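You operate a simulated robot arm through the tools that you are given. There is no shell and no other tool.

The job below is to be done with a simulated robot arm. You get a single attempt, and the scene is never put back.

## Task
Zero the counter and run about 40 grippers at speed 3, then stop.
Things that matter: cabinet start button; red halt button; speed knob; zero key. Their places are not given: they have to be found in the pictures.

The check looks at the end state, three seconds after you hand in, the way a careful person would. Anything else that was tipped, shoved, dropped, spilled or broken makes it a failure.

## Robot
A 7-joint arm with a three-finger gripper, fixed in place. Base frame: the origin is on the floor under the middle of its stand, x ahead of it, y to its left, z up. Readings come in cm, degrees, newtons and seconds.
It reaches about 134.2 cm from its shoulder. Its first joint turns from -166.0 to 166.0 degrees. Payload 2.69 kg.
The tool frame sits at the grasp point between the pads (the TCP): z along the fingers, y along the line on which they close. The tips reach 3 cm beyond it. The gripper opens to 12.8 cm; its body begins 11.7 cm behind the TCP.
Orientation is told as [roll, pitch, yaw] about the base's x, y, z axes, in that order, counted from this pose: with the fingers straight down and closing along the base's y, the tool's x points along the base's -x, its y along +y and its z along -z.

## Interface
- The arm moves only by the tool arm_command. Its argument "moves" is a list of rows, each an object (a shift or turn left out is 0, a gripper value left out holds the last) with "travel": the shift along the base's x, y, z in cm, a list of three; "turn": the turn, a rotation vector about the base's x, y, z in degrees, a list of three. In form: [{"travel": [x, y, z], "turn": [wx, wy, wz]}, ...]. A call has 1 to 20 rows; each row is the pose to reach, as a shift and turn from the pose commanded when the call began. "jaw" is the finger opening in cm, from 0 to 12.8, set as the call begins (left out, the last holds). A row lasts 0.2 s, in which the tool goes at most 5 cm and 8.6 degrees; a call with a longer step from one row to the next is refused whole, and so is a gripper value outside its range. A pose out of reach is approached as far as the arm can. The call stops where the force on the tool passes 40 N (or 10 N more than at its start, if that is more) or the arm is blocked; 0.2 s more then pass. Each finger travels about 12.7 cm/s and halts on what it meets, pressing with about 29 N; the grip force reading is that of the motor and also rises with nothing between the fingers. The clock runs only during rows and for 0.2 s after the last one: add rows that repeat a pose to give the fingers time. It gives the time, the measured TCP pose, the force on the tool (base axes), the opening and the grip force at its end, in the units of the frame above (readings bear some noise), with the torque about the TCP (base axes, N m) and any sound that the robot's microphone picked up, and new pictures: "pictures" is both (left out), scene, wrist or none.
- Cameras (640 x 400 px; columns grow to the right, rows downward): "scene" is fixed at [39.84, -51.36, 151.52]; the picture's right is [1.00, 0.04, 0.00], its down [0.01, -0.22, -0.98] and it looks along [-0.04, 0.98, -0.22] (base axes); focal length 349 px, centre (320, 200). "wrist" rides on the gripper at [5.8, 5.4, -13.1] in the tool frame; the picture's right is [-0.68, 0.74, 0.00], its down [-0.62, -0.57, -0.55] and it looks along [-0.40, -0.37, 0.84] (tool axes); focal length 234 px, centre (320, 200).
- move_column(by): moves the trunk up (or, below 0, down) by that many cm; the arm rides with it, the base frame stays. It gives what a move gives, with no picture.
- locate(camera, pixels): there is no depth. For up to 12 entries [column, row, z] of the newest picture of that camera ("zoom" is the newest enlarged one), the place [x, y] in the base frame at which the ray of that pixel passes the height z, good to about 0.2 cm, but the place of the scene camera against the robot may be out by one fixed shift of up to 1.8 cm in any direction. No time passes.
- close_up(camera, box): a new picture of the part [left, top, right, bottom] of that camera's present view, enlarged. No time passes.
- close_job(): hands the job in; it is judged then, once.

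Leave the gripper open and the arm clear of the work at the hand-in unless told otherwise.

The tools are called after "Request:" by a JSON object that holds its "fn" and its "kwargs". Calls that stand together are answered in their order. arm_command: Moves the arm, as the interface text tells. Its arguments: {"type":"object","properties":{"moves":{"type":"array","items":{"type":"object","properties":{"travel":{"type":"array","items":{"type":"number"}},"turn":{"type":"array","items":{"type":"number"}}}}},"jaw":{"type":"number"},"pictures":{"type":"string","enum":["both","scene","wrist","none"]}},"required":["moves"]} The other tools are called the same way: move_column (by) moves the trunk up or down; locate (camera, pixels) gives the place at which the rays of pixels pass given heights; close_up (camera, box) takes an enlarged picture of a part of a camera's view; close_job () hands the job in.

At the start:

```text
time_s: 0.0
tcp_pos: [51.92, 46.58, 143.95]
ee_rot: [0.0, 0.0, -0.1]
contact_force: [-0.5, -0.7, 0.5]
wrist_torque: [0.01, 0.0, -0.01]
width: 12.79
gripper_force: 0.0
trunk travel left (down, up): [-15.0, 20.0]
```

scene: 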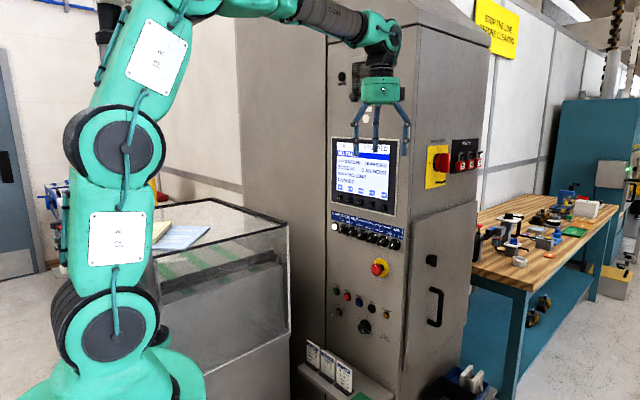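
wrist: 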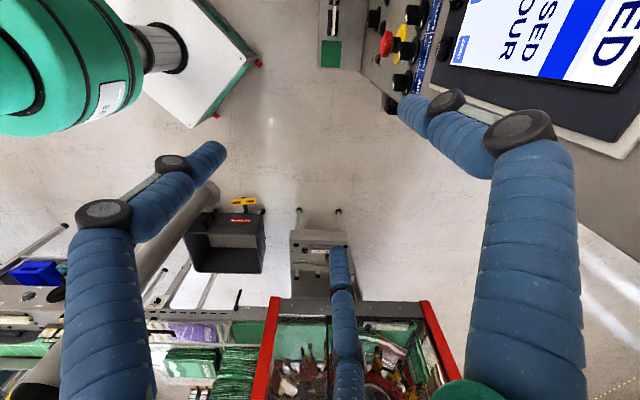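

I see a cabinet with a screen (about 365,170), a row of keys under it (330-400, 235), a red button (380,268), and small buttons and a knob (335-390, 295-330). First I'll take enlarged pictures of these areas.

Request:
{"fn": "close_up", "kwargs": {"camera": "scene", "box": [320, 210, 410, 350]}}

Request:
{"fn": "close_up", "kwargs": {"camera": "scene", "box": [325, 125, 415, 255]}}

Request:
{"fn": "close_up", "kwargs": {"camera": "scene", "box": [290, 330, 400, 400]}}

Request:
{"fn": "close_up", "kwargs": {"camera": "scene", "box": [410, 120, 500, 220]}}

```text
2.86 times, centred on (365, 280) of scene
```

zoom: 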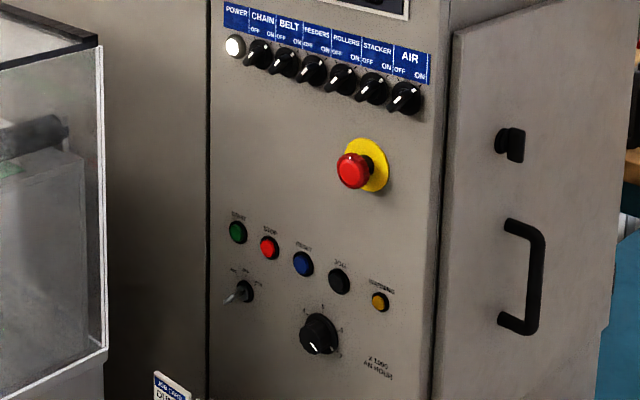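

```text
3.08 times, centred on (370, 190) of scene
```

zoom: 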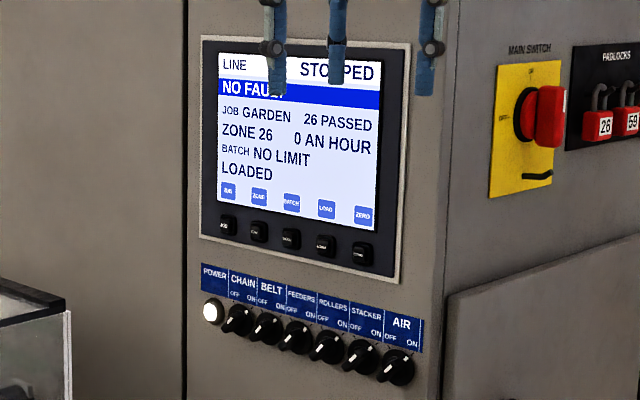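

```text
5.71 times, centred on (345, 365) of scene
```

zoom: 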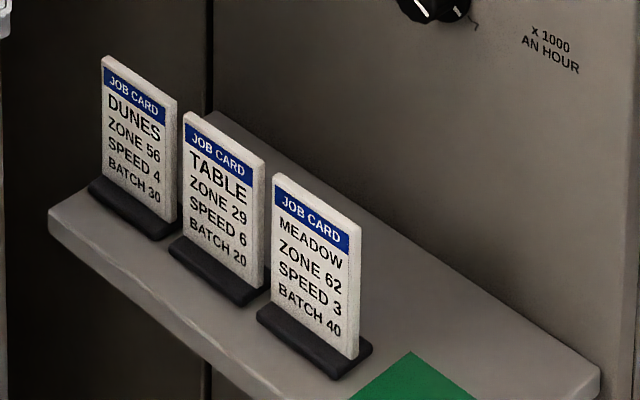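

```text
4.00 times, centred on (455, 170) of scene
```

zoom: 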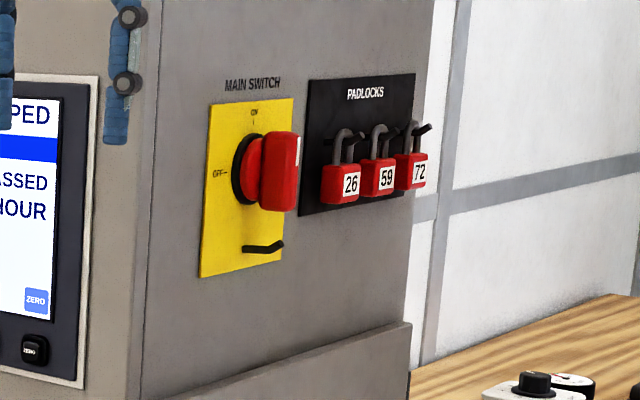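

The screen shows STOPPED, 26 PASSED, 0 AN HOUR, with the ZERO key at the right end under it. I'll zoom in more on labels and knob.

Request:
{"fn": "close_up", "kwargs": {"camera": "scene", "box": [325, 280, 400, 340]}}

Request:
{"fn": "close_up", "kwargs": {"camera": "scene", "box": [325, 205, 395, 250]}}

Request:
{"fn": "close_up", "kwargs": {"camera": "scene", "box": [325, 180, 395, 225]}}

Request:
{"fn": "close_up", "kwargs": {"camera": "scene", "box": [335, 300, 395, 340]}}

Request:
{"fn": "close_up", "kwargs": {"camera": "scene", "box": [325, 30, 425, 130]}}

Request:
{"fn": "close_up", "kwargs": {"camera": "scene", "box": [0, 160, 320, 400]}}

Request:
{"fn": "close_up", "kwargs": {"camera": "scene", "box": [440, 150, 640, 400]}}

Request:
{"fn": "close_up", "kwargs": {"camera": "wrist", "box": [300, 0, 640, 200]}}

Request:
{"fn": "close_up", "kwargs": {"camera": "wrist", "box": [0, 180, 640, 400]}}

```text
6.67 times, centred on (362, 310) of scene
```

zoom: 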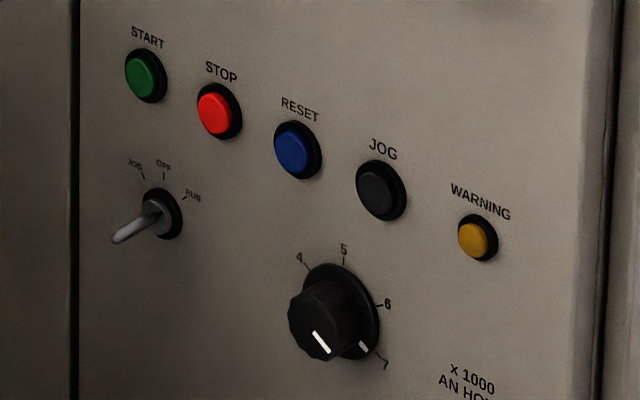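

```text
8.89 times, centred on (360, 228) of scene
```

zoom: 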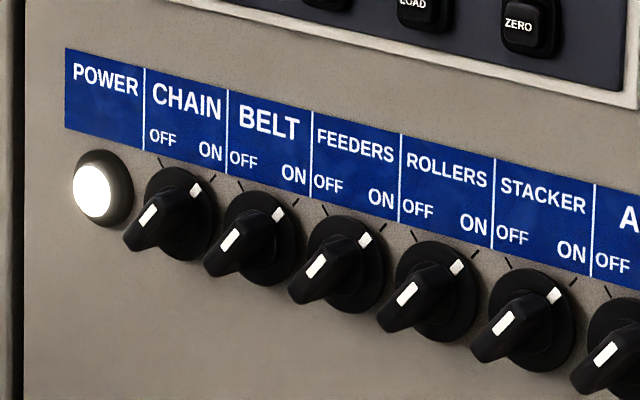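

```text
8.89 times, centred on (360, 202) of scene
```

zoom: 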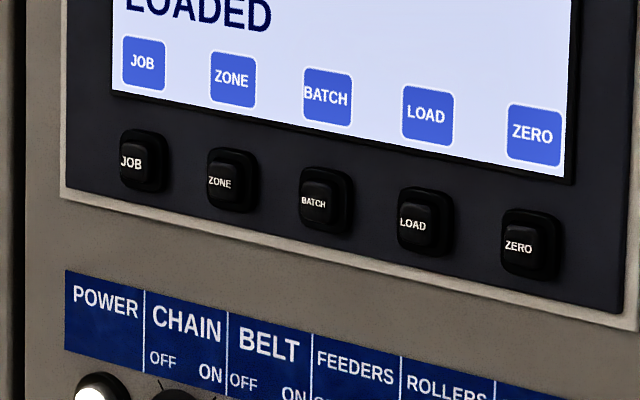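

```text
10.00 times, centred on (365, 320) of scene
```

zoom: 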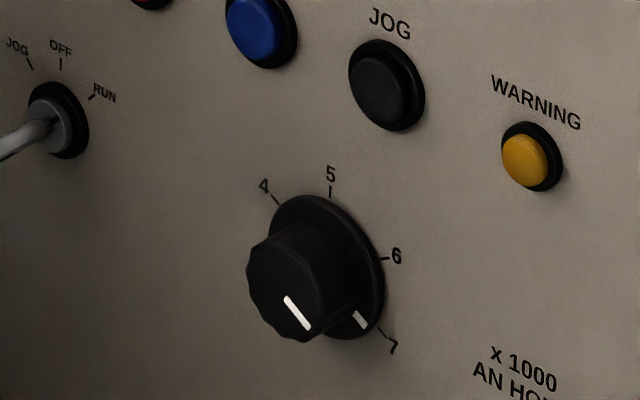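

```text
4.00 times, centred on (375, 80) of scene
```

zoom: 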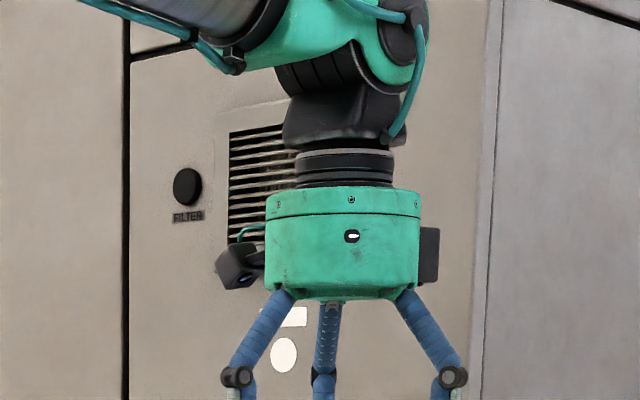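

```text
1.67 times, centred on (160, 280) of scene
```

zoom: 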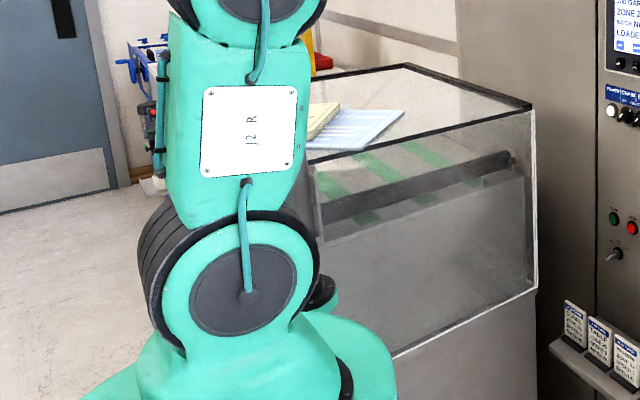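

```text
1.60 times, centred on (540, 275) of scene
```

zoom: 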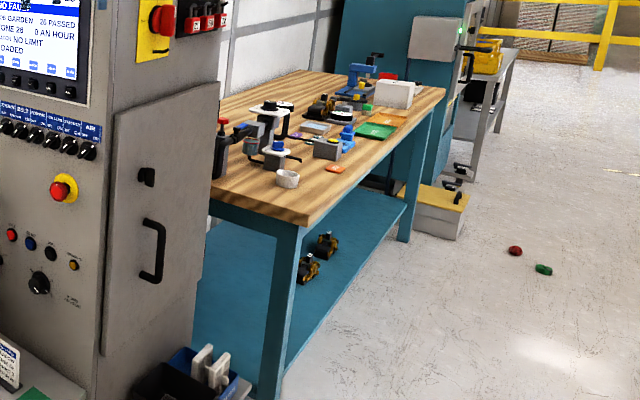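

```text
1.88 times, centred on (470, 100) of wrist
```

zoom: 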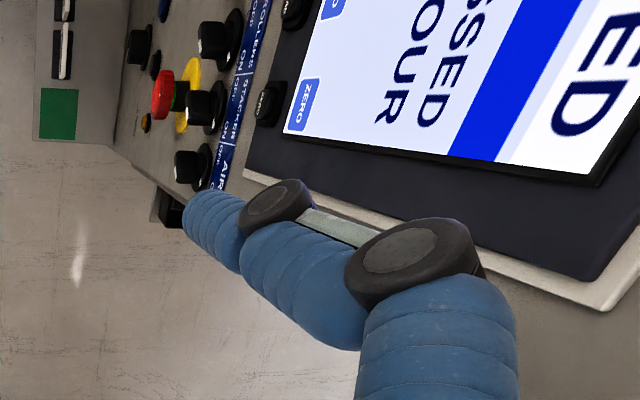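

```text
1.00 times, centred on (320, 290) of wrist (not enlarged: the box is as wide or as high as the picture)
```

zoom: 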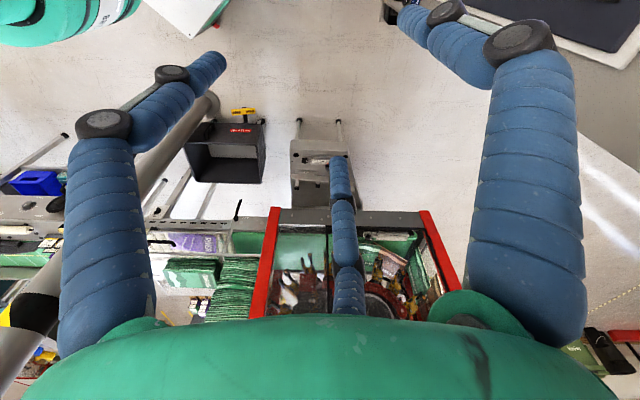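

The panel faces the robot at about 45°. Matching the ZERO key in the scene view (382,207) and the wrist view (444,48) puts it near (56, 63, 123.5). The START row comes out near z 84 and the speed knob near z 76, and the knob now points to 7. Next I'll back off a little and swing the gripper to point at the panel, so the wrist camera gets a better view.

Request:
{"fn": "arm_command", "kwargs": {"moves": [{"travel": [-0.83, 0.28, -1.58], "turn": [5.3, -5.3, 0]}, {"travel": [-1.67, 0.57, -3.17], "turn": [10.6, -10.6, 0]}, {"travel": [-2.5, 0.85, -4.75], "turn": [15.9, -15.9, 0]}, {"travel": [-3.33, 1.13, -6.33], "turn": [21.2, -21.2, 0]}, {"travel": [-4.17, 1.42, -7.92], "turn": [26.5, -26.5, 0]}, {"travel": [-5, 1.7, -9.5], "turn": [31.8, -31.8, 0]}, {"travel": [-5.83, 1.98, -11.08], "turn": [37.1, -37.1, 0]}, {"travel": [-6.67, 2.27, -12.67], "turn": [42.4, -42.4, 0]}, {"travel": [-7.5, 2.55, -14.25], "turn": [47.7, -47.7, 0]}, {"travel": [-8.33, 2.83, -15.83], "turn": [53.0, -53.0, 0]}, {"travel": [-9.17, 3.12, -17.42], "turn": [58.3, -58.3, 0]}, {"travel": [-10, 3.4, -19], "turn": [63.64, -63.64, 0]}], "pictures": "both"}}

```text
time_s: 2.8
tcp_pos: [34.99, 48.68, 128.91]
ee_rot: [81.1, -47.9, -41.3]
contact_force: [0.4, 1.8, -1.1]
wrist_torque: [0.0, -0.01, -0.04]
width: 12.78
gripper_force: 0.0
out of reach, approached as far as the arm can: row 10, 11, 12
trunk travel left (down, up): [-15.0, 20.0]
stopped in row 12: the arm was blocked; the commanded pose is now the measured one
```

scene: 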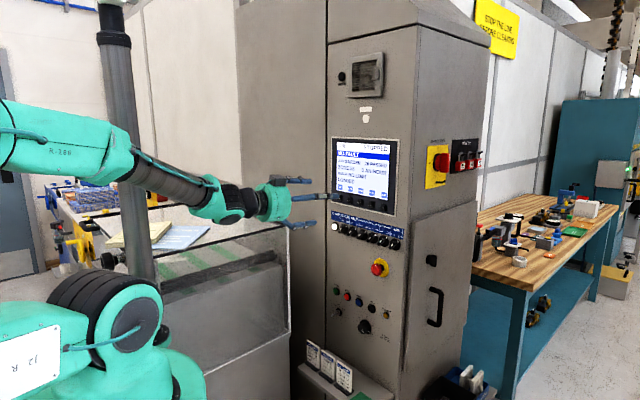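
wrist: 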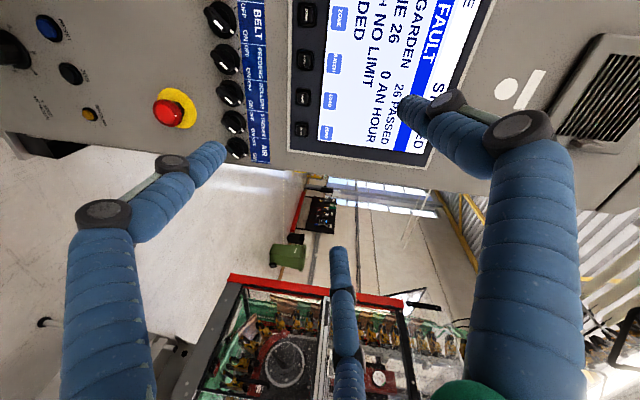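

The gripper now points roughly at the panel. The call stopped with the arm blocked, probably because it folded too close, though the contact force is near zero. I'll look closer at both views before going on.

Request:
{"fn": "close_up", "kwargs": {"camera": "scene", "box": [0, 80, 320, 400]}}

Request:
{"fn": "close_up", "kwargs": {"camera": "wrist", "box": [0, 0, 320, 200]}}

Request:
{"fn": "close_up", "kwargs": {"camera": "wrist", "box": [260, 0, 480, 160]}}

Request:
{"fn": "locate", "kwargs": {"camera": "wrist", "pixels": [[302, 129, 123.5], [302, 129, 118], [167, 113, 102], [167, 113, 98], [306, 13, 123.5], [306, 13, 118], [88, 114, 84.4], [88, 114, 90]]}}

Request:
{"fn": "locate", "kwargs": {"camera": "scene", "pixels": [[382.5, 207.3, 123.5], [382.5, 207.3, 118], [376.5, 269.5, 102], [376.5, 269.5, 98], [335.5, 291.5, 84.4], [335.5, 291.5, 90], [346.3, 297, 84.4], [346.3, 297, 90], [361.5, 328.5, 76.4], [361.5, 328.5, 80]]}}

```text
1.25 times, centred on (160, 240) of scene
```

zoom: 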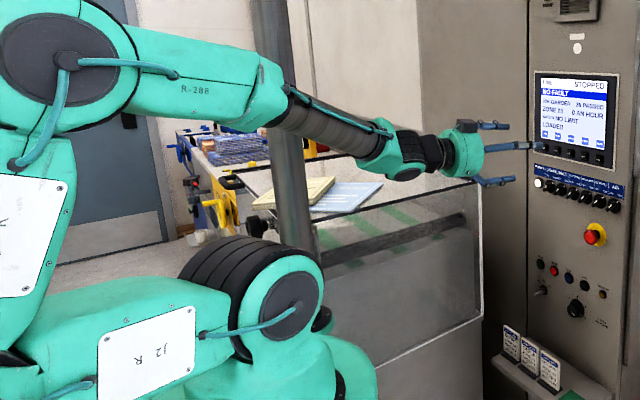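

```text
2.00 times, centred on (160, 100) of wrist
```

zoom: 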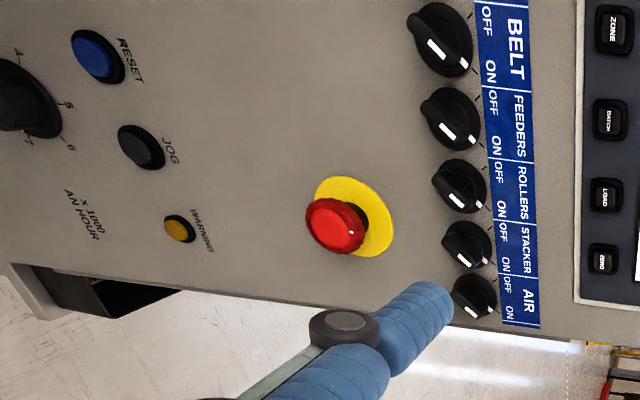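

```text
2.50 times, centred on (370, 80) of wrist
```

zoom: 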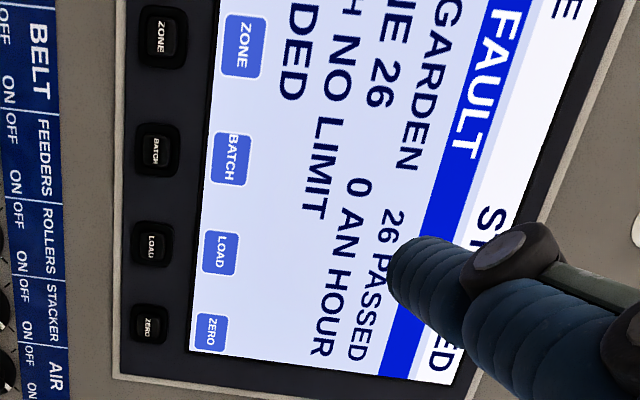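

```text
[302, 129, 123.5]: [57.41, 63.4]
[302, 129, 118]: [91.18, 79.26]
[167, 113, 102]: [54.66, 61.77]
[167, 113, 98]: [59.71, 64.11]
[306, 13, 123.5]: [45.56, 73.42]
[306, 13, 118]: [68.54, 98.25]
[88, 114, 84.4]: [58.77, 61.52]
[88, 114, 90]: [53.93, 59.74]
```

```text
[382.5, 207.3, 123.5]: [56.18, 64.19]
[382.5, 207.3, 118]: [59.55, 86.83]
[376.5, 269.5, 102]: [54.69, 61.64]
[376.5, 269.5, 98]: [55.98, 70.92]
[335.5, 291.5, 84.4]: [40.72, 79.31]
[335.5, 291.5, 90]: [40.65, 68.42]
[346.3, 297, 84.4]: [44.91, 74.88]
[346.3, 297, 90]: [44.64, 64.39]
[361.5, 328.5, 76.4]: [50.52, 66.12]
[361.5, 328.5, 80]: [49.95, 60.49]
```

Both views agree closely, so the scene camera's offset is small: the red mushroom sits at about (54.7, 61.7, 102) and WARNING at about (58.6, 61.3, 84.4). Nothing has been disturbed. Next I'll lower the gripper in front of the knob, staying about 16 cm off the panel, and straighten its heading.

Request:
{"fn": "arm_command", "kwargs": {"moves": [{"travel": [0.32, 0.42, -3.8], "turn": [0.5, -0.16, 0.2]}, {"travel": [0.65, 0.85, -7.6], "turn": [1.0, -0.3, 0.4]}, {"travel": [0.97, 1.27, -11.4], "turn": [1.5, -0.5, 0.65]}, {"travel": [1.3, 1.7, -15.2], "turn": [2.0, -0.65, 0.9]}, {"travel": [1.62, 2.1, -19], "turn": [2.5, -0.8, 1.1]}, {"travel": [1.95, 2.5, -22.8], "turn": [3.0, -1.0, 1.3]}, {"travel": [2.3, 3.0, -26.6], "turn": [3.5, -1.1, 1.5]}, {"travel": [2.6, 3.4, -30.4], "turn": [4.0, -1.3, 1.7]}, {"travel": [2.9, 3.8, -34.2], "turn": [4.5, -1.5, 1.9]}, {"travel": [3.2, 4.2, -38], "turn": [5.0, -1.6, 2.2]}, {"travel": [3.6, 4.7, -41.8], "turn": [5.5, -1.8, 2.4]}, {"travel": [4.2, 5.5, -45], "turn": [6.5, -2.1, 2.8]}], "pictures": "both"}}

```text
time_s: 5.4
tcp_pos: [25.89, 45.86, 122.58]
ee_rot: [82.5, -48.2, -42.8]
contact_force: [0.5, 0.1, -0.7]
wrist_torque: [0.0, -0.02, -0.01]
width: 12.8
gripper_force: 0.0
out of reach, approached as far as the arm can: row 1, 2, 3, 4, 5, 6, 7, 8, 9, 10, 11, 12
trunk travel left (down, up): [-15.0, 20.0]
```

scene: 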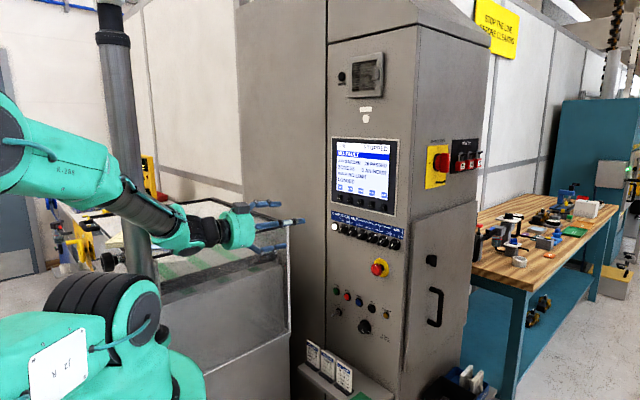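
wrist: 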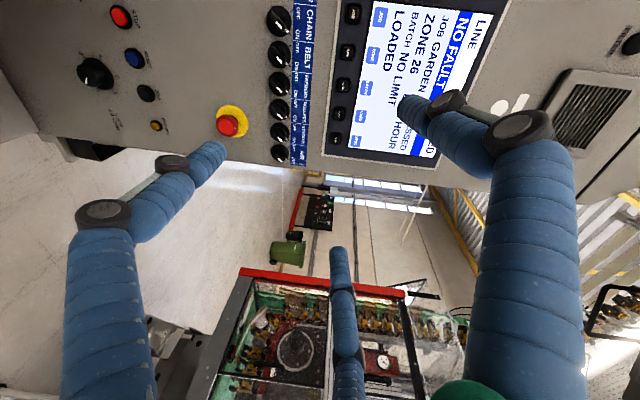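

The arm couldn't go where I asked: in this folded, elbow-back posture it hits a joint limit. It's clear of everything, but this posture won't work. My plan is to go back to the elbow-up posture, raise the trunk and come down from above. First I'll send a null row to learn which commanded pose it now holds.

Request:
{"fn": "arm_command", "kwargs": {"moves": [{"travel": [0, 0, 0], "turn": [0, 0, 0]}], "pictures": "none"}}

```text
time_s: 5.8
tcp_pos: [26.02, 45.78, 122.64]
ee_rot: [82.7, -48.1, -42.9]
contact_force: [-0.6, 0.1, -0.1]
wrist_torque: [-0.01, -0.02, 0.01]
width: 12.76
gripper_force: 0.1
trunk travel left (down, up): [-15.0, 20.0]
```

With no out-of-reach note, the commanded pose is the actual one. I'll swing back along the earlier path to the starting pose, tool down and elbow up.

Request:
{"fn": "arm_command", "kwargs": {"moves": [{"travel": [1.85, 0.06, 2.0], "turn": [-4.04, 4.54, 0]}, {"travel": [3.7, 0.11, 4.0], "turn": [-8.07, 9.09, 0]}, {"travel": [5.55, 0.17, 6.0], "turn": [-12.1, 13.6, 0]}, {"travel": [7.4, 0.23, 8.0], "turn": [-16.1, 18.2, 0]}, {"travel": [9.25, 0.29, 10.0], "turn": [-20.2, 22.7, 0]}, {"travel": [11.1, 0.34, 12.0], "turn": [-24.2, 27.3, 0]}, {"travel": [12.95, 0.4, 14.0], "turn": [-28.2, 31.8, 0]}, {"travel": [14.8, 0.46, 16.0], "turn": [-32.3, 36.3, 0]}, {"travel": [16.65, 0.51, 18.0], "turn": [-36.3, 40.9, 0]}, {"travel": [18.5, 0.57, 20.0], "turn": [-40.4, 45.4, 0]}, {"travel": [20.35, 0.63, 22.0], "turn": [-44.4, 50.0, 0]}, {"travel": [22.2, 0.69, 24.0], "turn": [-48.4, 54.5, 0]}, {"travel": [24.05, 0.74, 26.0], "turn": [-52.5, 59.0, 0]}, {"travel": [25.9, 0.8, 28.0], "turn": [-56.5, 63.6, 0]}], "pictures": "both"}}

```text
time_s: 8.8
tcp_pos: [51.45, 47.19, 152.85]
ee_rot: [-0.2, -0.1, 0.0]
contact_force: [0.1, -0.2, -0.5]
wrist_torque: [-0.01, 0.0, 0.0]
width: 12.8
gripper_force: 0.1
trunk travel left (down, up): [-15.0, 20.0]
```

scene: 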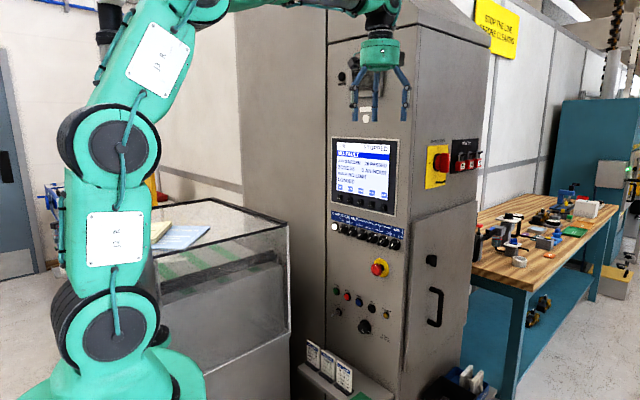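
wrist: 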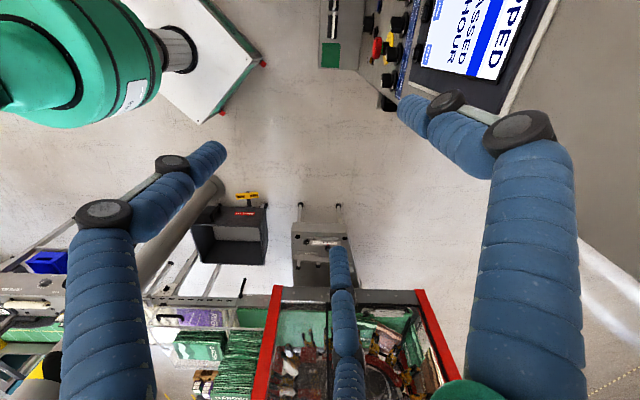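

The arm is back elbow-up with the tool down at (51.5, 47.2, 152.9). Next I'll lower it with the fingers still pointing down, drawing back from the panel so that the forearm slopes down, and check halfway.

Request:
{"fn": "arm_command", "kwargs": {"moves": [{"travel": [-1.4, -0.3, -4.3]}, {"travel": [-2.8, -0.6, -8.6]}, {"travel": [-4.2, -0.9, -12.9]}, {"travel": [-5.6, -1.2, -17.2]}, {"travel": [-7.0, -1.5, -21.5]}, {"travel": [-8.4, -1.8, -25.8]}, {"travel": [-9.8, -2.1, -30.1]}, {"travel": [-11.2, -2.4, -34.4]}], "pictures": "both"}}

```text
time_s: 10.6
tcp_pos: [39.7, 44.71, 118.42]
ee_rot: [0.0, -0.1, 0.0]
contact_force: [0.4, -0.2, -0.2]
wrist_torque: [0.01, -0.03, 0.0]
width: 12.8
gripper_force: 0.1
trunk travel left (down, up): [-15.0, 20.0]
```

scene: 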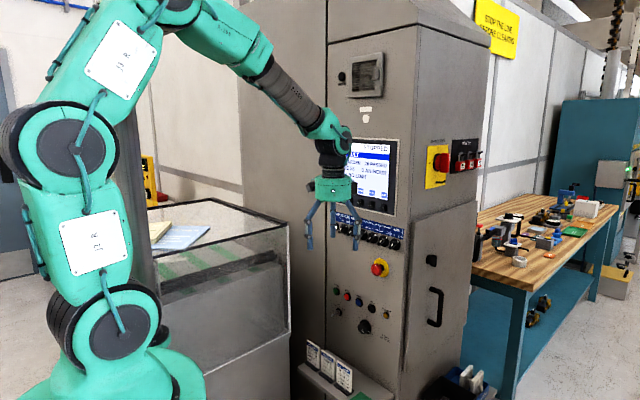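
wrist: 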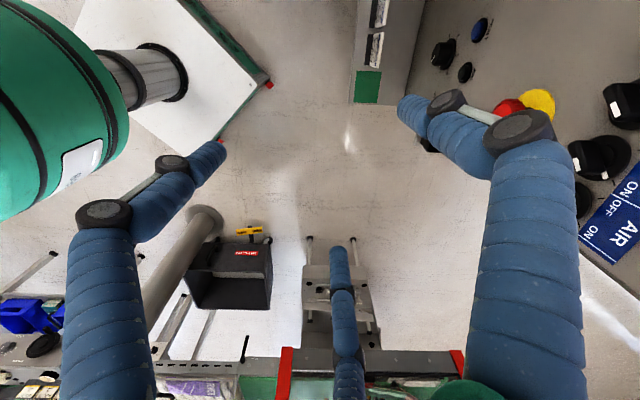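

The forearm now slopes down nicely with the elbow high. I'll continue down and back with the fingers still pointing down.

Request:
{"fn": "arm_command", "kwargs": {"moves": [{"travel": [-1.3, -0.3, -4.3]}, {"travel": [-2.6, -0.6, -8.6]}, {"travel": [-3.9, -0.9, -12.9]}, {"travel": [-5.2, -1.2, -17.2]}, {"travel": [-6.5, -1.5, -21.5]}, {"travel": [-7.8, -1.8, -25.8]}, {"travel": [-8.5, -2.1, -29]}], "pictures": "both"}}

```text
time_s: 12.2
tcp_pos: [31.24, 42.35, 89.64]
ee_rot: [-0.1, 0.0, 0.0]
contact_force: [-0.9, 0.8, 0.7]
wrist_torque: [-0.02, -0.02, 0.02]
width: 12.81
gripper_force: 0.0
trunk travel left (down, up): [-15.0, 20.0]
```

scene: 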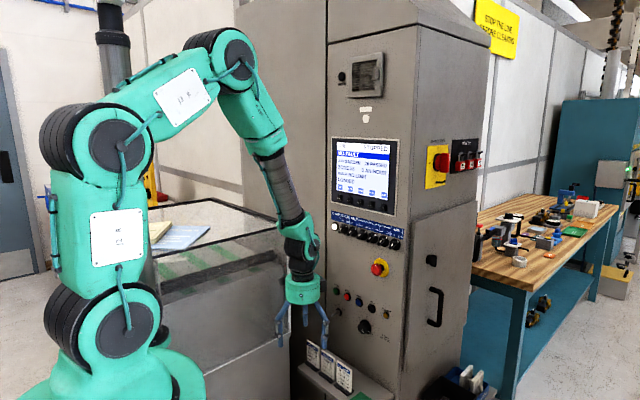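
wrist: 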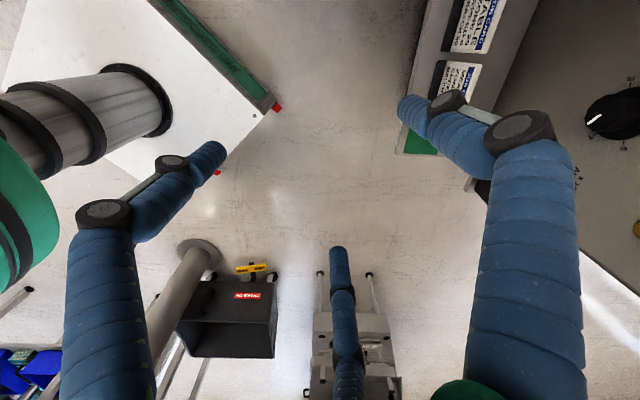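

The forearm is now almost vertical, which is what I wanted. Next I'll tilt the gripper up 90° to point at the panel while moving to about 18 cm in front of the knob.

Request:
{"fn": "arm_command", "kwargs": {"moves": [{"travel": [0.6, 0.95, -0.1], "turn": [5.3, -5.3, 0]}, {"travel": [1.25, 1.9, -0.2], "turn": [10.6, -10.6, 0]}, {"travel": [1.9, 2.9, -0.3], "turn": [15.9, -15.9, 0]}, {"travel": [2.5, 3.8, -0.4], "turn": [21.2, -21.2, 0]}, {"travel": [3.1, 4.8, -0.5], "turn": [26.5, -26.5, 0]}, {"travel": [3.75, 5.75, -0.6], "turn": [31.8, -31.8, 0]}, {"travel": [4.4, 6.7, -0.7], "turn": [37.1, -37.1, 0]}, {"travel": [5.0, 7.7, -0.8], "turn": [42.4, -42.4, 0]}, {"travel": [5.6, 8.6, -0.9], "turn": [47.7, -47.7, 0]}, {"travel": [6.25, 9.6, -1.0], "turn": [53.0, -53.0, 0]}, {"travel": [6.9, 10.5, -1.2], "turn": [58.3, -58.3, 0]}, {"travel": [7.5, 11.5, -1.5], "turn": [63.64, -63.64, 0]}], "pictures": "both"}}

```text
time_s: 14.8
tcp_pos: [34.73, 61.99, 107.57]
ee_rot: [52.9, -47.1, -23.3]
contact_force: [-0.2, 2.5, -1.3]
wrist_torque: [0.0, -0.14, -0.18]
width: 12.81
gripper_force: 0.1
out of reach, approached as far as the arm can: row 5, 6, 7, 8, 9, 10, 11, 12
trunk travel left (down, up): [-15.0, 20.0]
```

scene: 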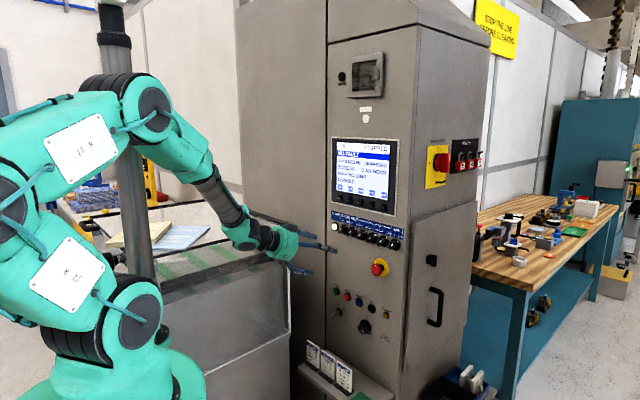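
wrist: 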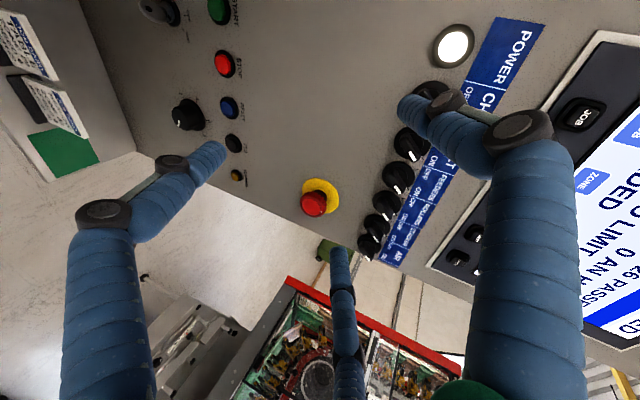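

The wrist can bend upward only about 30° past straight in this posture. The arm's three pitch joints lie in one plane, so I need to swing the tool round sideways: down, then right, then forward, using the forearm roll. Before that I'll find out exactly where the job cards and shelf are, so I keep clear of them.

Request:
{"fn": "close_up", "kwargs": {"camera": "wrist", "box": [0, 0, 160, 200]}}

Request:
{"fn": "close_up", "kwargs": {"camera": "wrist", "box": [130, 0, 250, 75]}}

Request:
{"fn": "close_up", "kwargs": {"camera": "wrist", "box": [160, 80, 260, 200]}}

```text
2.00 times, centred on (80, 100) of wrist
```

zoom: 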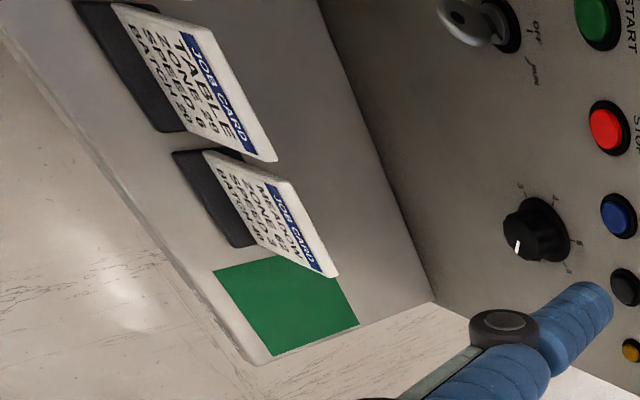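

```text
5.33 times, centred on (190, 38) of wrist
```

zoom: 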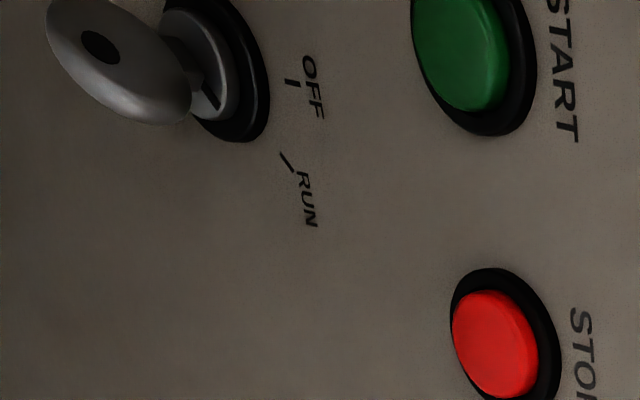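

```text
3.33 times, centred on (210, 140) of wrist
```

zoom: 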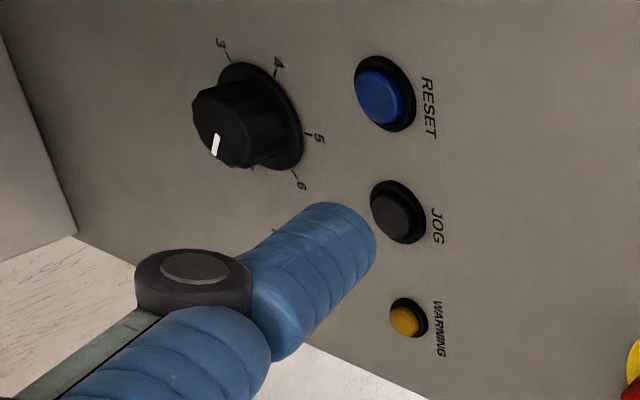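

I'll triangulate the card tops and the shelf corner by ray lookups from both cameras.

Request:
{"fn": "locate", "kwargs": {"camera": "wrist", "pixels": [[88.5, 138, 60], [88.5, 138, 66], [65, 91.5, 60], [65, 91.5, 66], [137.5, 151.5, 50], [137.5, 151.5, 60], [49, 181, 50], [49, 181, 60], [186, 112, 76], [186, 112, 80]]}}

Request:
{"fn": "locate", "kwargs": {"camera": "scene", "pixels": [[352.4, 369.9, 60], [352.4, 369.9, 66], [336.8, 360.3, 60], [336.8, 360.3, 66], [394, 394, 50], [394, 394, 60], [287.5, 222, 105], [287.5, 222, 110]]}}

```text
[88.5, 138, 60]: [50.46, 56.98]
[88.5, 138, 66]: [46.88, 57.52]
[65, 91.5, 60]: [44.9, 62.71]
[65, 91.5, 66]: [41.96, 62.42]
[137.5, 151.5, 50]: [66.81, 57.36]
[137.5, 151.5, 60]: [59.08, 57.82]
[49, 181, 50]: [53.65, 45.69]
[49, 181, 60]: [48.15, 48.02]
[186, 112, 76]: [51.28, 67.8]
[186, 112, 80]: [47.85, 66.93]
```

```text
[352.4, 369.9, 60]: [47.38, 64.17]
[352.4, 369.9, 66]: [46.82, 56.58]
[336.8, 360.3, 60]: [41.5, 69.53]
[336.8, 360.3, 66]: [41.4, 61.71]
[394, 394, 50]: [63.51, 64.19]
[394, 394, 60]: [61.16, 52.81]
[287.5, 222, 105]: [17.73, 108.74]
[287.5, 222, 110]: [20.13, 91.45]
```

The card tops are at z≈65.5 and d≈73.7 cm, measured along the panel normal. The panel face is at d≈84.7 and the shelf at z≈56, so the knob at z≈76.5 can be reached with a level gripper. I'll return to the tool-down pose first.

Request:
{"fn": "arm_command", "kwargs": {"moves": [{"travel": [-0.36, -2.2, -1.9], "turn": [-4.4, 5.8, -0.1]}, {"travel": [-0.7, -4.3, -3.8], "turn": [-8.8, 11.6, -0.2]}, {"travel": [-1.1, -6.5, -5.7], "turn": [-13.2, 17.5, -0.3]}, {"travel": [-1.4, -8.7, -7.6], "turn": [-17.6, 23.3, -0.4]}, {"travel": [-1.8, -10.8, -9.5], "turn": [-22.0, 29.1, -0.55]}, {"travel": [-2.1, -13.0, -11.4], "turn": [-26.5, 34.9, -0.66]}, {"travel": [-2.5, -15.2, -13.3], "turn": [-30.9, 40.8, -0.77]}, {"travel": [-2.8, -17.3, -15.2], "turn": [-35.3, 46.6, -0.88]}, {"travel": [-3.2, -19.5, -17.1], "turn": [-39.7, 52.4, -1.0]}], "pictures": "scene"}}

```text
time_s: 16.8
tcp_pos: [32.03, 41.98, 90.56]
ee_rot: [0.1, 0.1, 0.0]
contact_force: [-0.4, 0.3, -0.1]
wrist_torque: [0.02, -0.01, 0.02]
width: 12.8
gripper_force: 0.1
trunk travel left (down, up): [-15.0, 20.0]
```

scene: 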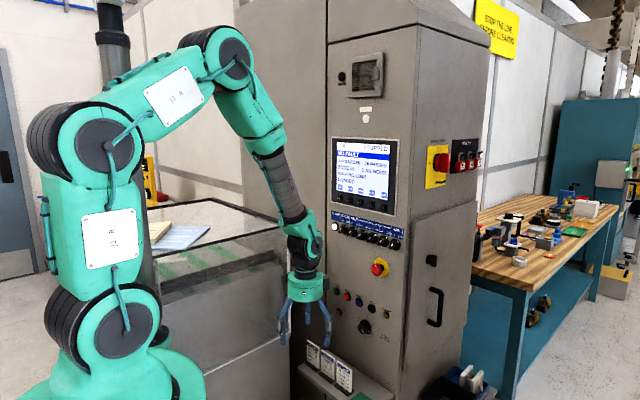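

Back in the tool-down pose. Now I'll swing the tool to the right, along the panel, with the wrist staying roughly in place.

Request:
{"fn": "arm_command", "kwargs": {"moves": [{"travel": [1.85, -1.85, 0.17], "turn": [-5.3, -5.3, 0]}, {"travel": [3.66, -3.66, 0.68], "turn": [-10.6, -10.6, 0]}, {"travel": [5.41, -5.41, 1.52], "turn": [-15.9, -15.9, 0]}, {"travel": [7.07, -7.07, 2.68], "turn": [-21.2, -21.2, 0]}, {"travel": [8.61, -8.61, 4.13], "turn": [-26.5, -26.5, 0]}, {"travel": [10, -10, 5.86], "turn": [-31.8, -31.8, 0]}, {"travel": [11.22, -11.22, 7.82], "turn": [-37.1, -37.1, 0]}, {"travel": [12.25, -12.25, 10], "turn": [-42.4, -42.4, 0]}, {"travel": [13.07, -13.07, 12.35], "turn": [-47.7, -47.7, 0]}, {"travel": [13.66, -13.66, 14.82], "turn": [-53.0, -53.0, 0]}, {"travel": [14.02, -14.02, 17.39], "turn": [-58.3, -58.3, 0]}, {"travel": [14.14, -14.14, 20], "turn": [-63.64, -63.64, 0]}], "pictures": "both"}}

```text
time_s: 19.4
tcp_pos: [46.13, 28.22, 110.76]
ee_rot: [-90.1, -45.1, 45.0]
contact_force: [-0.4, -0.3, 0.5]
wrist_torque: [0.02, 0.03, 0.01]
width: 12.82
gripper_force: 0.1
trunk travel left (down, up): [-15.0, 20.0]
```

scene: 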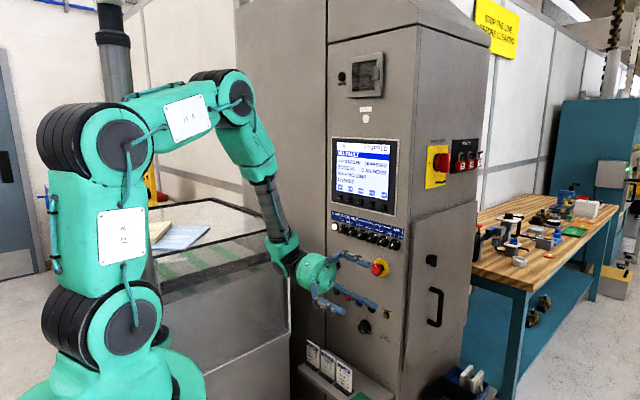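
wrist: 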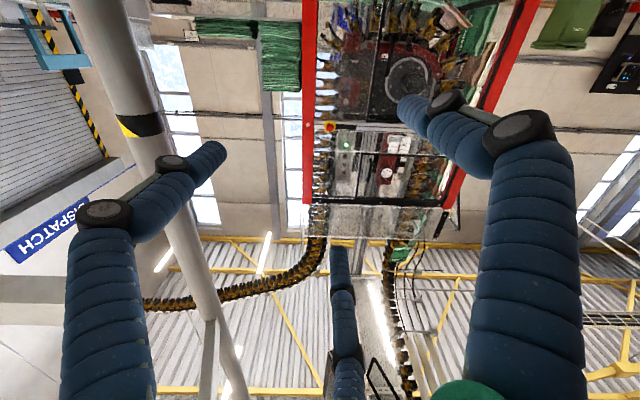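

The whole swing went through: the tool now points right along the panel. Next I'll yaw it 90° to face the panel, pulling the wrist back a little so it stays clear.

Request:
{"fn": "arm_command", "kwargs": {"moves": [{"travel": [1.36, 1.62, 0], "turn": [0, 0, 7.5]}, {"travel": [2.42, 3.41, 0], "turn": [0, 0, 15]}, {"travel": [3.2, 5.38, 0], "turn": [0, 0, 22.5]}, {"travel": [3.66, 7.47, 0], "turn": [0, 0, 30]}, {"travel": [3.78, 9.65, 0], "turn": [0, 0, 37.5]}, {"travel": [3.57, 11.88, 0], "turn": [0, 0, 45]}, {"travel": [3.02, 14.11, 0], "turn": [0, 0, 52.5]}, {"travel": [2.12, 16.29, 0], "turn": [0, 0, 60]}, {"travel": [0.9, 18.38, 0], "turn": [0, 0, 67.5]}, {"travel": [-0.64, 20.35, 0], "turn": [0, 0, 75]}, {"travel": [-2.48, 22.14, 0], "turn": [0, 0, 82.5]}, {"travel": [-4.59, 23.72, 0], "turn": [0, 0, 90]}], "pictures": "both"}}

```text
time_s: 22.2
tcp_pos: [40.54, 49.74, 101.38]
ee_rot: [-78.3, -42.4, 127.1]
contact_force: [1.5, 2.6, -1.2]
wrist_torque: [0.01, -0.02, -0.06]
width: 12.81
gripper_force: 0.0
trunk travel left (down, up): [-15.0, 20.0]
stopped in row 12: the arm was blocked; the commanded pose is now the measured one
```

scene: 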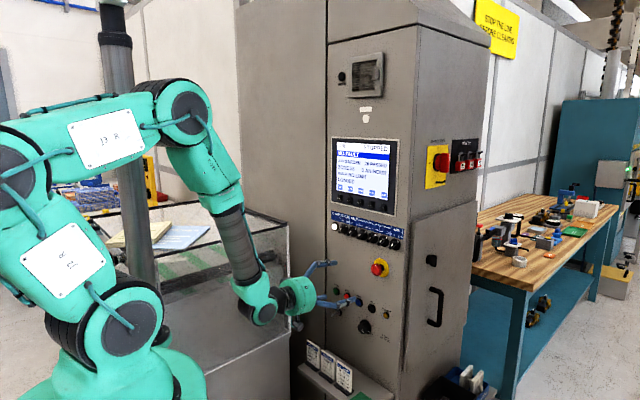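
wrist: 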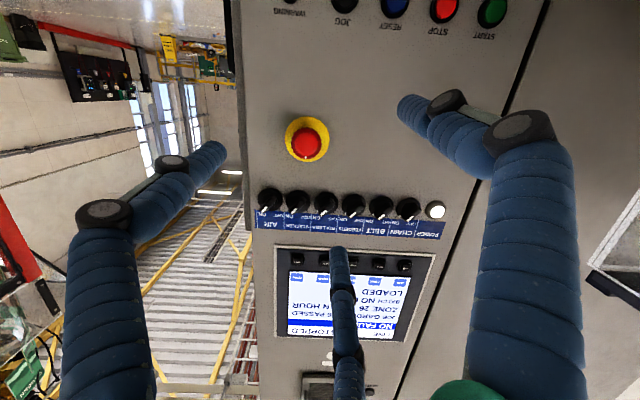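

The gripper now faces the panel, about 9° nose-down at (40.5, 49.7, 101.4), in a good posture. I'll lower it toward button height and level it.

Request:
{"fn": "arm_command", "kwargs": {"moves": [{"travel": [0.45, 0.97, -3], "turn": [1.5, -1.5, 0]}, {"travel": [0.9, 1.95, -6], "turn": [3.0, -3.0, 0]}, {"travel": [1.35, 2.9, -9], "turn": [4.5, -4.5, 0]}, {"travel": [1.8, 3.9, -12], "turn": [6.1, -6.1, 0]}], "pictures": "both"}}

```text
time_s: 23.2
tcp_pos: [41.84, 53.56, 89.54]
ee_rot: [-90.5, -42.9, 135.1]
contact_force: [0.8, 0.5, 0.6]
wrist_torque: [-0.04, 0.04, 0.01]
width: 12.83
gripper_force: 0.1
trunk travel left (down, up): [-15.0, 20.0]
```

scene: 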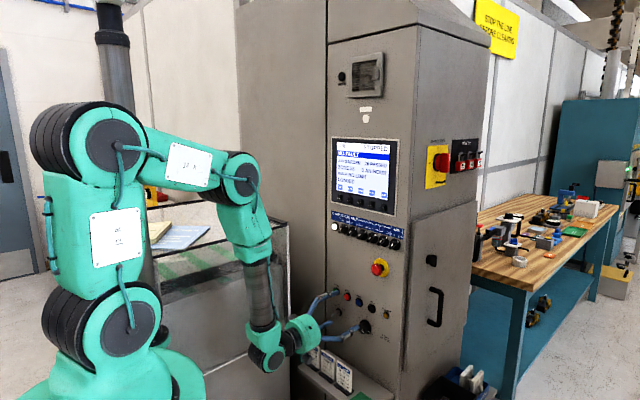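
wrist: 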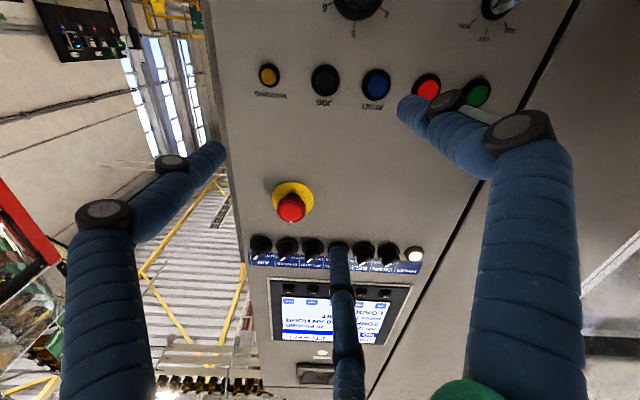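

The gripper is level and faces the panel at d≈67.5. Before gripping the knob I need to know the wrist-roll range. I'll roll the tool counter-clockwise (as seen facing the panel) here in free space, which also takes the camera away from the cards.

Request:
{"fn": "arm_command", "kwargs": {"moves": [{"turn": [-6.01, -6.01, 0]}, {"turn": [-12.02, -12.02, 0]}, {"turn": [-18.03, -18.03, 0]}, {"turn": [-24.04, -24.04, 0]}, {"turn": [-30.05, -30.05, 0]}, {"turn": [-36.06, -36.06, 0]}, {"turn": [-42.07, -42.07, 0]}, {"turn": [-48.08, -48.08, 0]}, {"turn": [-54.09, -54.09, 0]}, {"turn": [-60.1, -60.1, 0]}, {"turn": [-63.64, -63.64, 0]}], "pictures": "both"}}

```text
time_s: 25.6
tcp_pos: [41.63, 53.44, 89.49]
ee_rot: [-90.1, 47.2, 134.8]
contact_force: [-0.9, -0.3, -0.2]
wrist_torque: [0.0, 0.02, 0.02]
width: 12.81
gripper_force: 0.0
out of reach, approached as far as the arm can: row 9, 10, 11
trunk travel left (down, up): [-15.0, 20.0]
```

scene: 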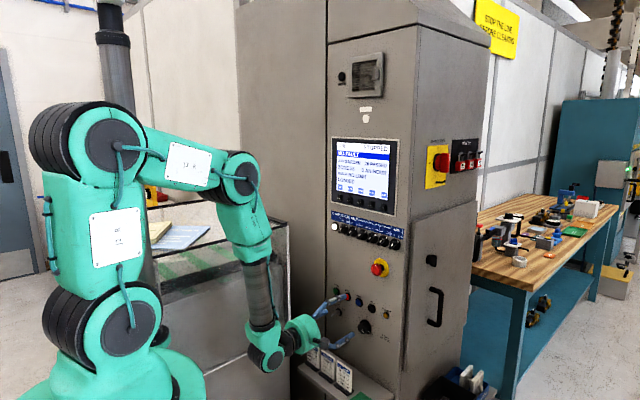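
wrist: 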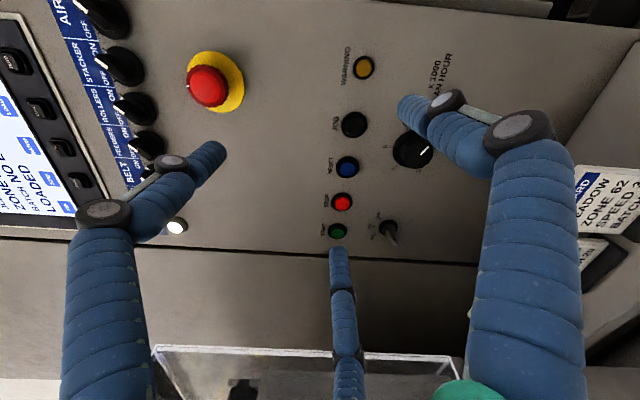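

The roll reached the full 90° and the camera is now at the right of the gripper, seeing buttons and knob. Three rows were flagged as slightly out of reach. I'll roll further to see how much is left.

Request:
{"fn": "arm_command", "kwargs": {"moves": [{"turn": [-6.01, -6.01, 0]}, {"turn": [-12.02, -12.02, 0]}, {"turn": [-18.03, -18.03, 0]}, {"turn": [-24.04, -24.04, 0]}], "pictures": "none"}}

```text
time_s: 26.6
tcp_pos: [41.6, 53.43, 89.57]
ee_rot: [-89.2, 81.3, 135.6]
contact_force: [-0.1, -0.2, 0.4]
wrist_torque: [0.0, 0.03, 0.01]
width: 12.78
gripper_force: 0.0
trunk travel left (down, up): [-15.0, 20.0]
```

There were no limit flags this time, so I'll keep rolling counter-clockwise.

Request:
{"fn": "arm_command", "kwargs": {"moves": [{"turn": [-6.01, -6.01, 0]}, {"turn": [-12.02, -12.02, 0]}, {"turn": [-18.03, -18.03, 0]}, {"turn": [-24.04, -24.04, 0]}, {"turn": [-30.05, -30.05, 0]}, {"turn": [-36.06, -36.06, 0]}, {"turn": [-42.07, -42.07, 0]}, {"turn": [-48.08, -48.08, 0]}, {"turn": [-54.09, -54.09, 0]}, {"turn": [-60.1, -60.1, 0]}, {"turn": [-66.11, -66.11, 0]}, {"turn": [-72.12, -72.12, 0]}], "pictures": "both"}}

```text
time_s: 29.2
tcp_pos: [41.66, 53.26, 89.46]
ee_rot: [89.8, -3.1, -45.3]
contact_force: [-0.2, 0.2, 0.1]
wrist_torque: [-0.03, -0.01, -0.04]
width: 12.81
gripper_force: 0.0
trunk travel left (down, up): [-15.0, 20.0]
```

scene: 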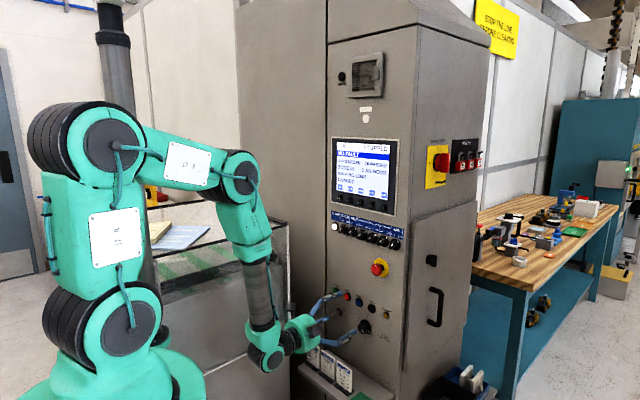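
wrist: 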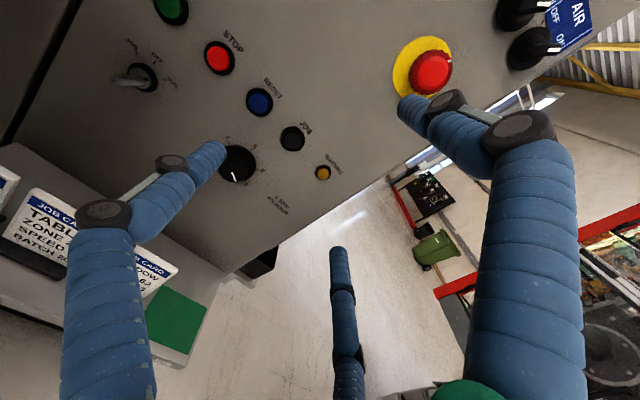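

The roll range covers at least 226°. From here the camera at upper left shows the knob, keys and buttons well. I'll take close-ups of the key switch, the knob and the rest of the panel.

Request:
{"fn": "close_up", "kwargs": {"camera": "wrist", "box": [90, 0, 250, 110]}}

Request:
{"fn": "close_up", "kwargs": {"camera": "wrist", "box": [200, 120, 350, 220]}}

```text
3.64 times, centred on (170, 55) of wrist
```

zoom: 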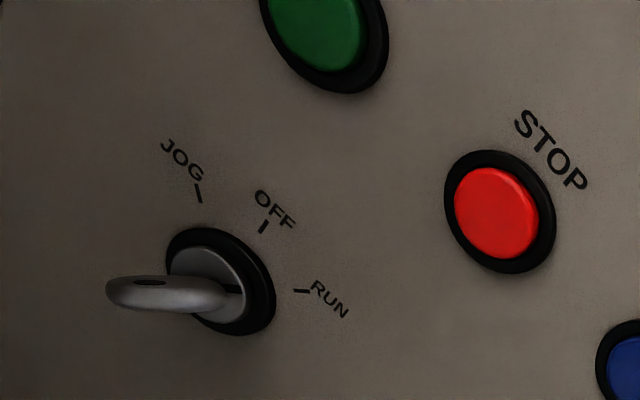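

```text
4.00 times, centred on (275, 170) of wrist
```

zoom: 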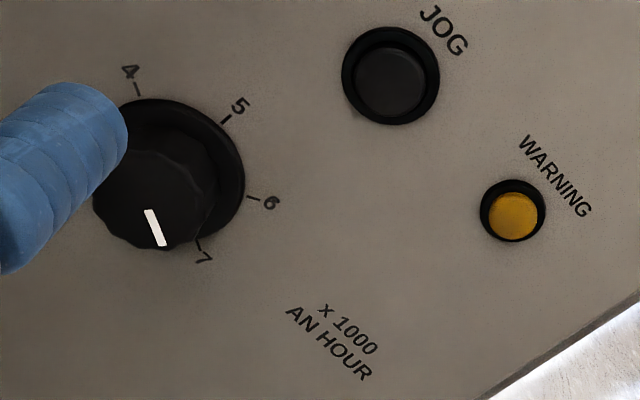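

The key switch stands at RUN and all selectors are ON, so only speed, zero, start and stop are needed. I'll locate the knob centre (the midpoint of ticks 4 and 7, at wrist px 237,161.6) and the buttons.

Request:
{"fn": "locate", "kwargs": {"camera": "wrist", "pixels": [[237.1, 161.6, 74], [237.1, 161.6, 80], [218.1, 57.7, 82], [218.1, 57.7, 88], [323, 173, 82], [323, 173, 88], [292.5, 138.8, 82], [292.5, 138.8, 88], [260, 102, 82], [260, 102, 88], [429, 72, 100], [429, 72, 104]]}}

Request:
{"fn": "locate", "kwargs": {"camera": "scene", "pixels": [[385.5, 316, 82], [385.5, 316, 88], [346.3, 297, 82], [346.3, 297, 88], [335.5, 291.5, 82], [335.5, 291.5, 88]]}}

```text
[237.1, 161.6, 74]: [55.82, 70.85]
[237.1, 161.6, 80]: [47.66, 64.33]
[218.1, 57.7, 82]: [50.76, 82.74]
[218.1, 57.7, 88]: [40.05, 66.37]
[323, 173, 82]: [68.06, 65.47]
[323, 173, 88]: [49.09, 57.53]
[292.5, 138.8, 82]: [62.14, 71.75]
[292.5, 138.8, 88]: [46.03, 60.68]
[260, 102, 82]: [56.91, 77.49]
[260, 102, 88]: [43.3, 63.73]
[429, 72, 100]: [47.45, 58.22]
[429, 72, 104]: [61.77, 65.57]
```

```text
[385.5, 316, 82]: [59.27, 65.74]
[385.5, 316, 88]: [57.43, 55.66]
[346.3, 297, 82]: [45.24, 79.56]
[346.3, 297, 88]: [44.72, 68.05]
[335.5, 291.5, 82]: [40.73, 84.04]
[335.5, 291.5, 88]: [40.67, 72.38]
```

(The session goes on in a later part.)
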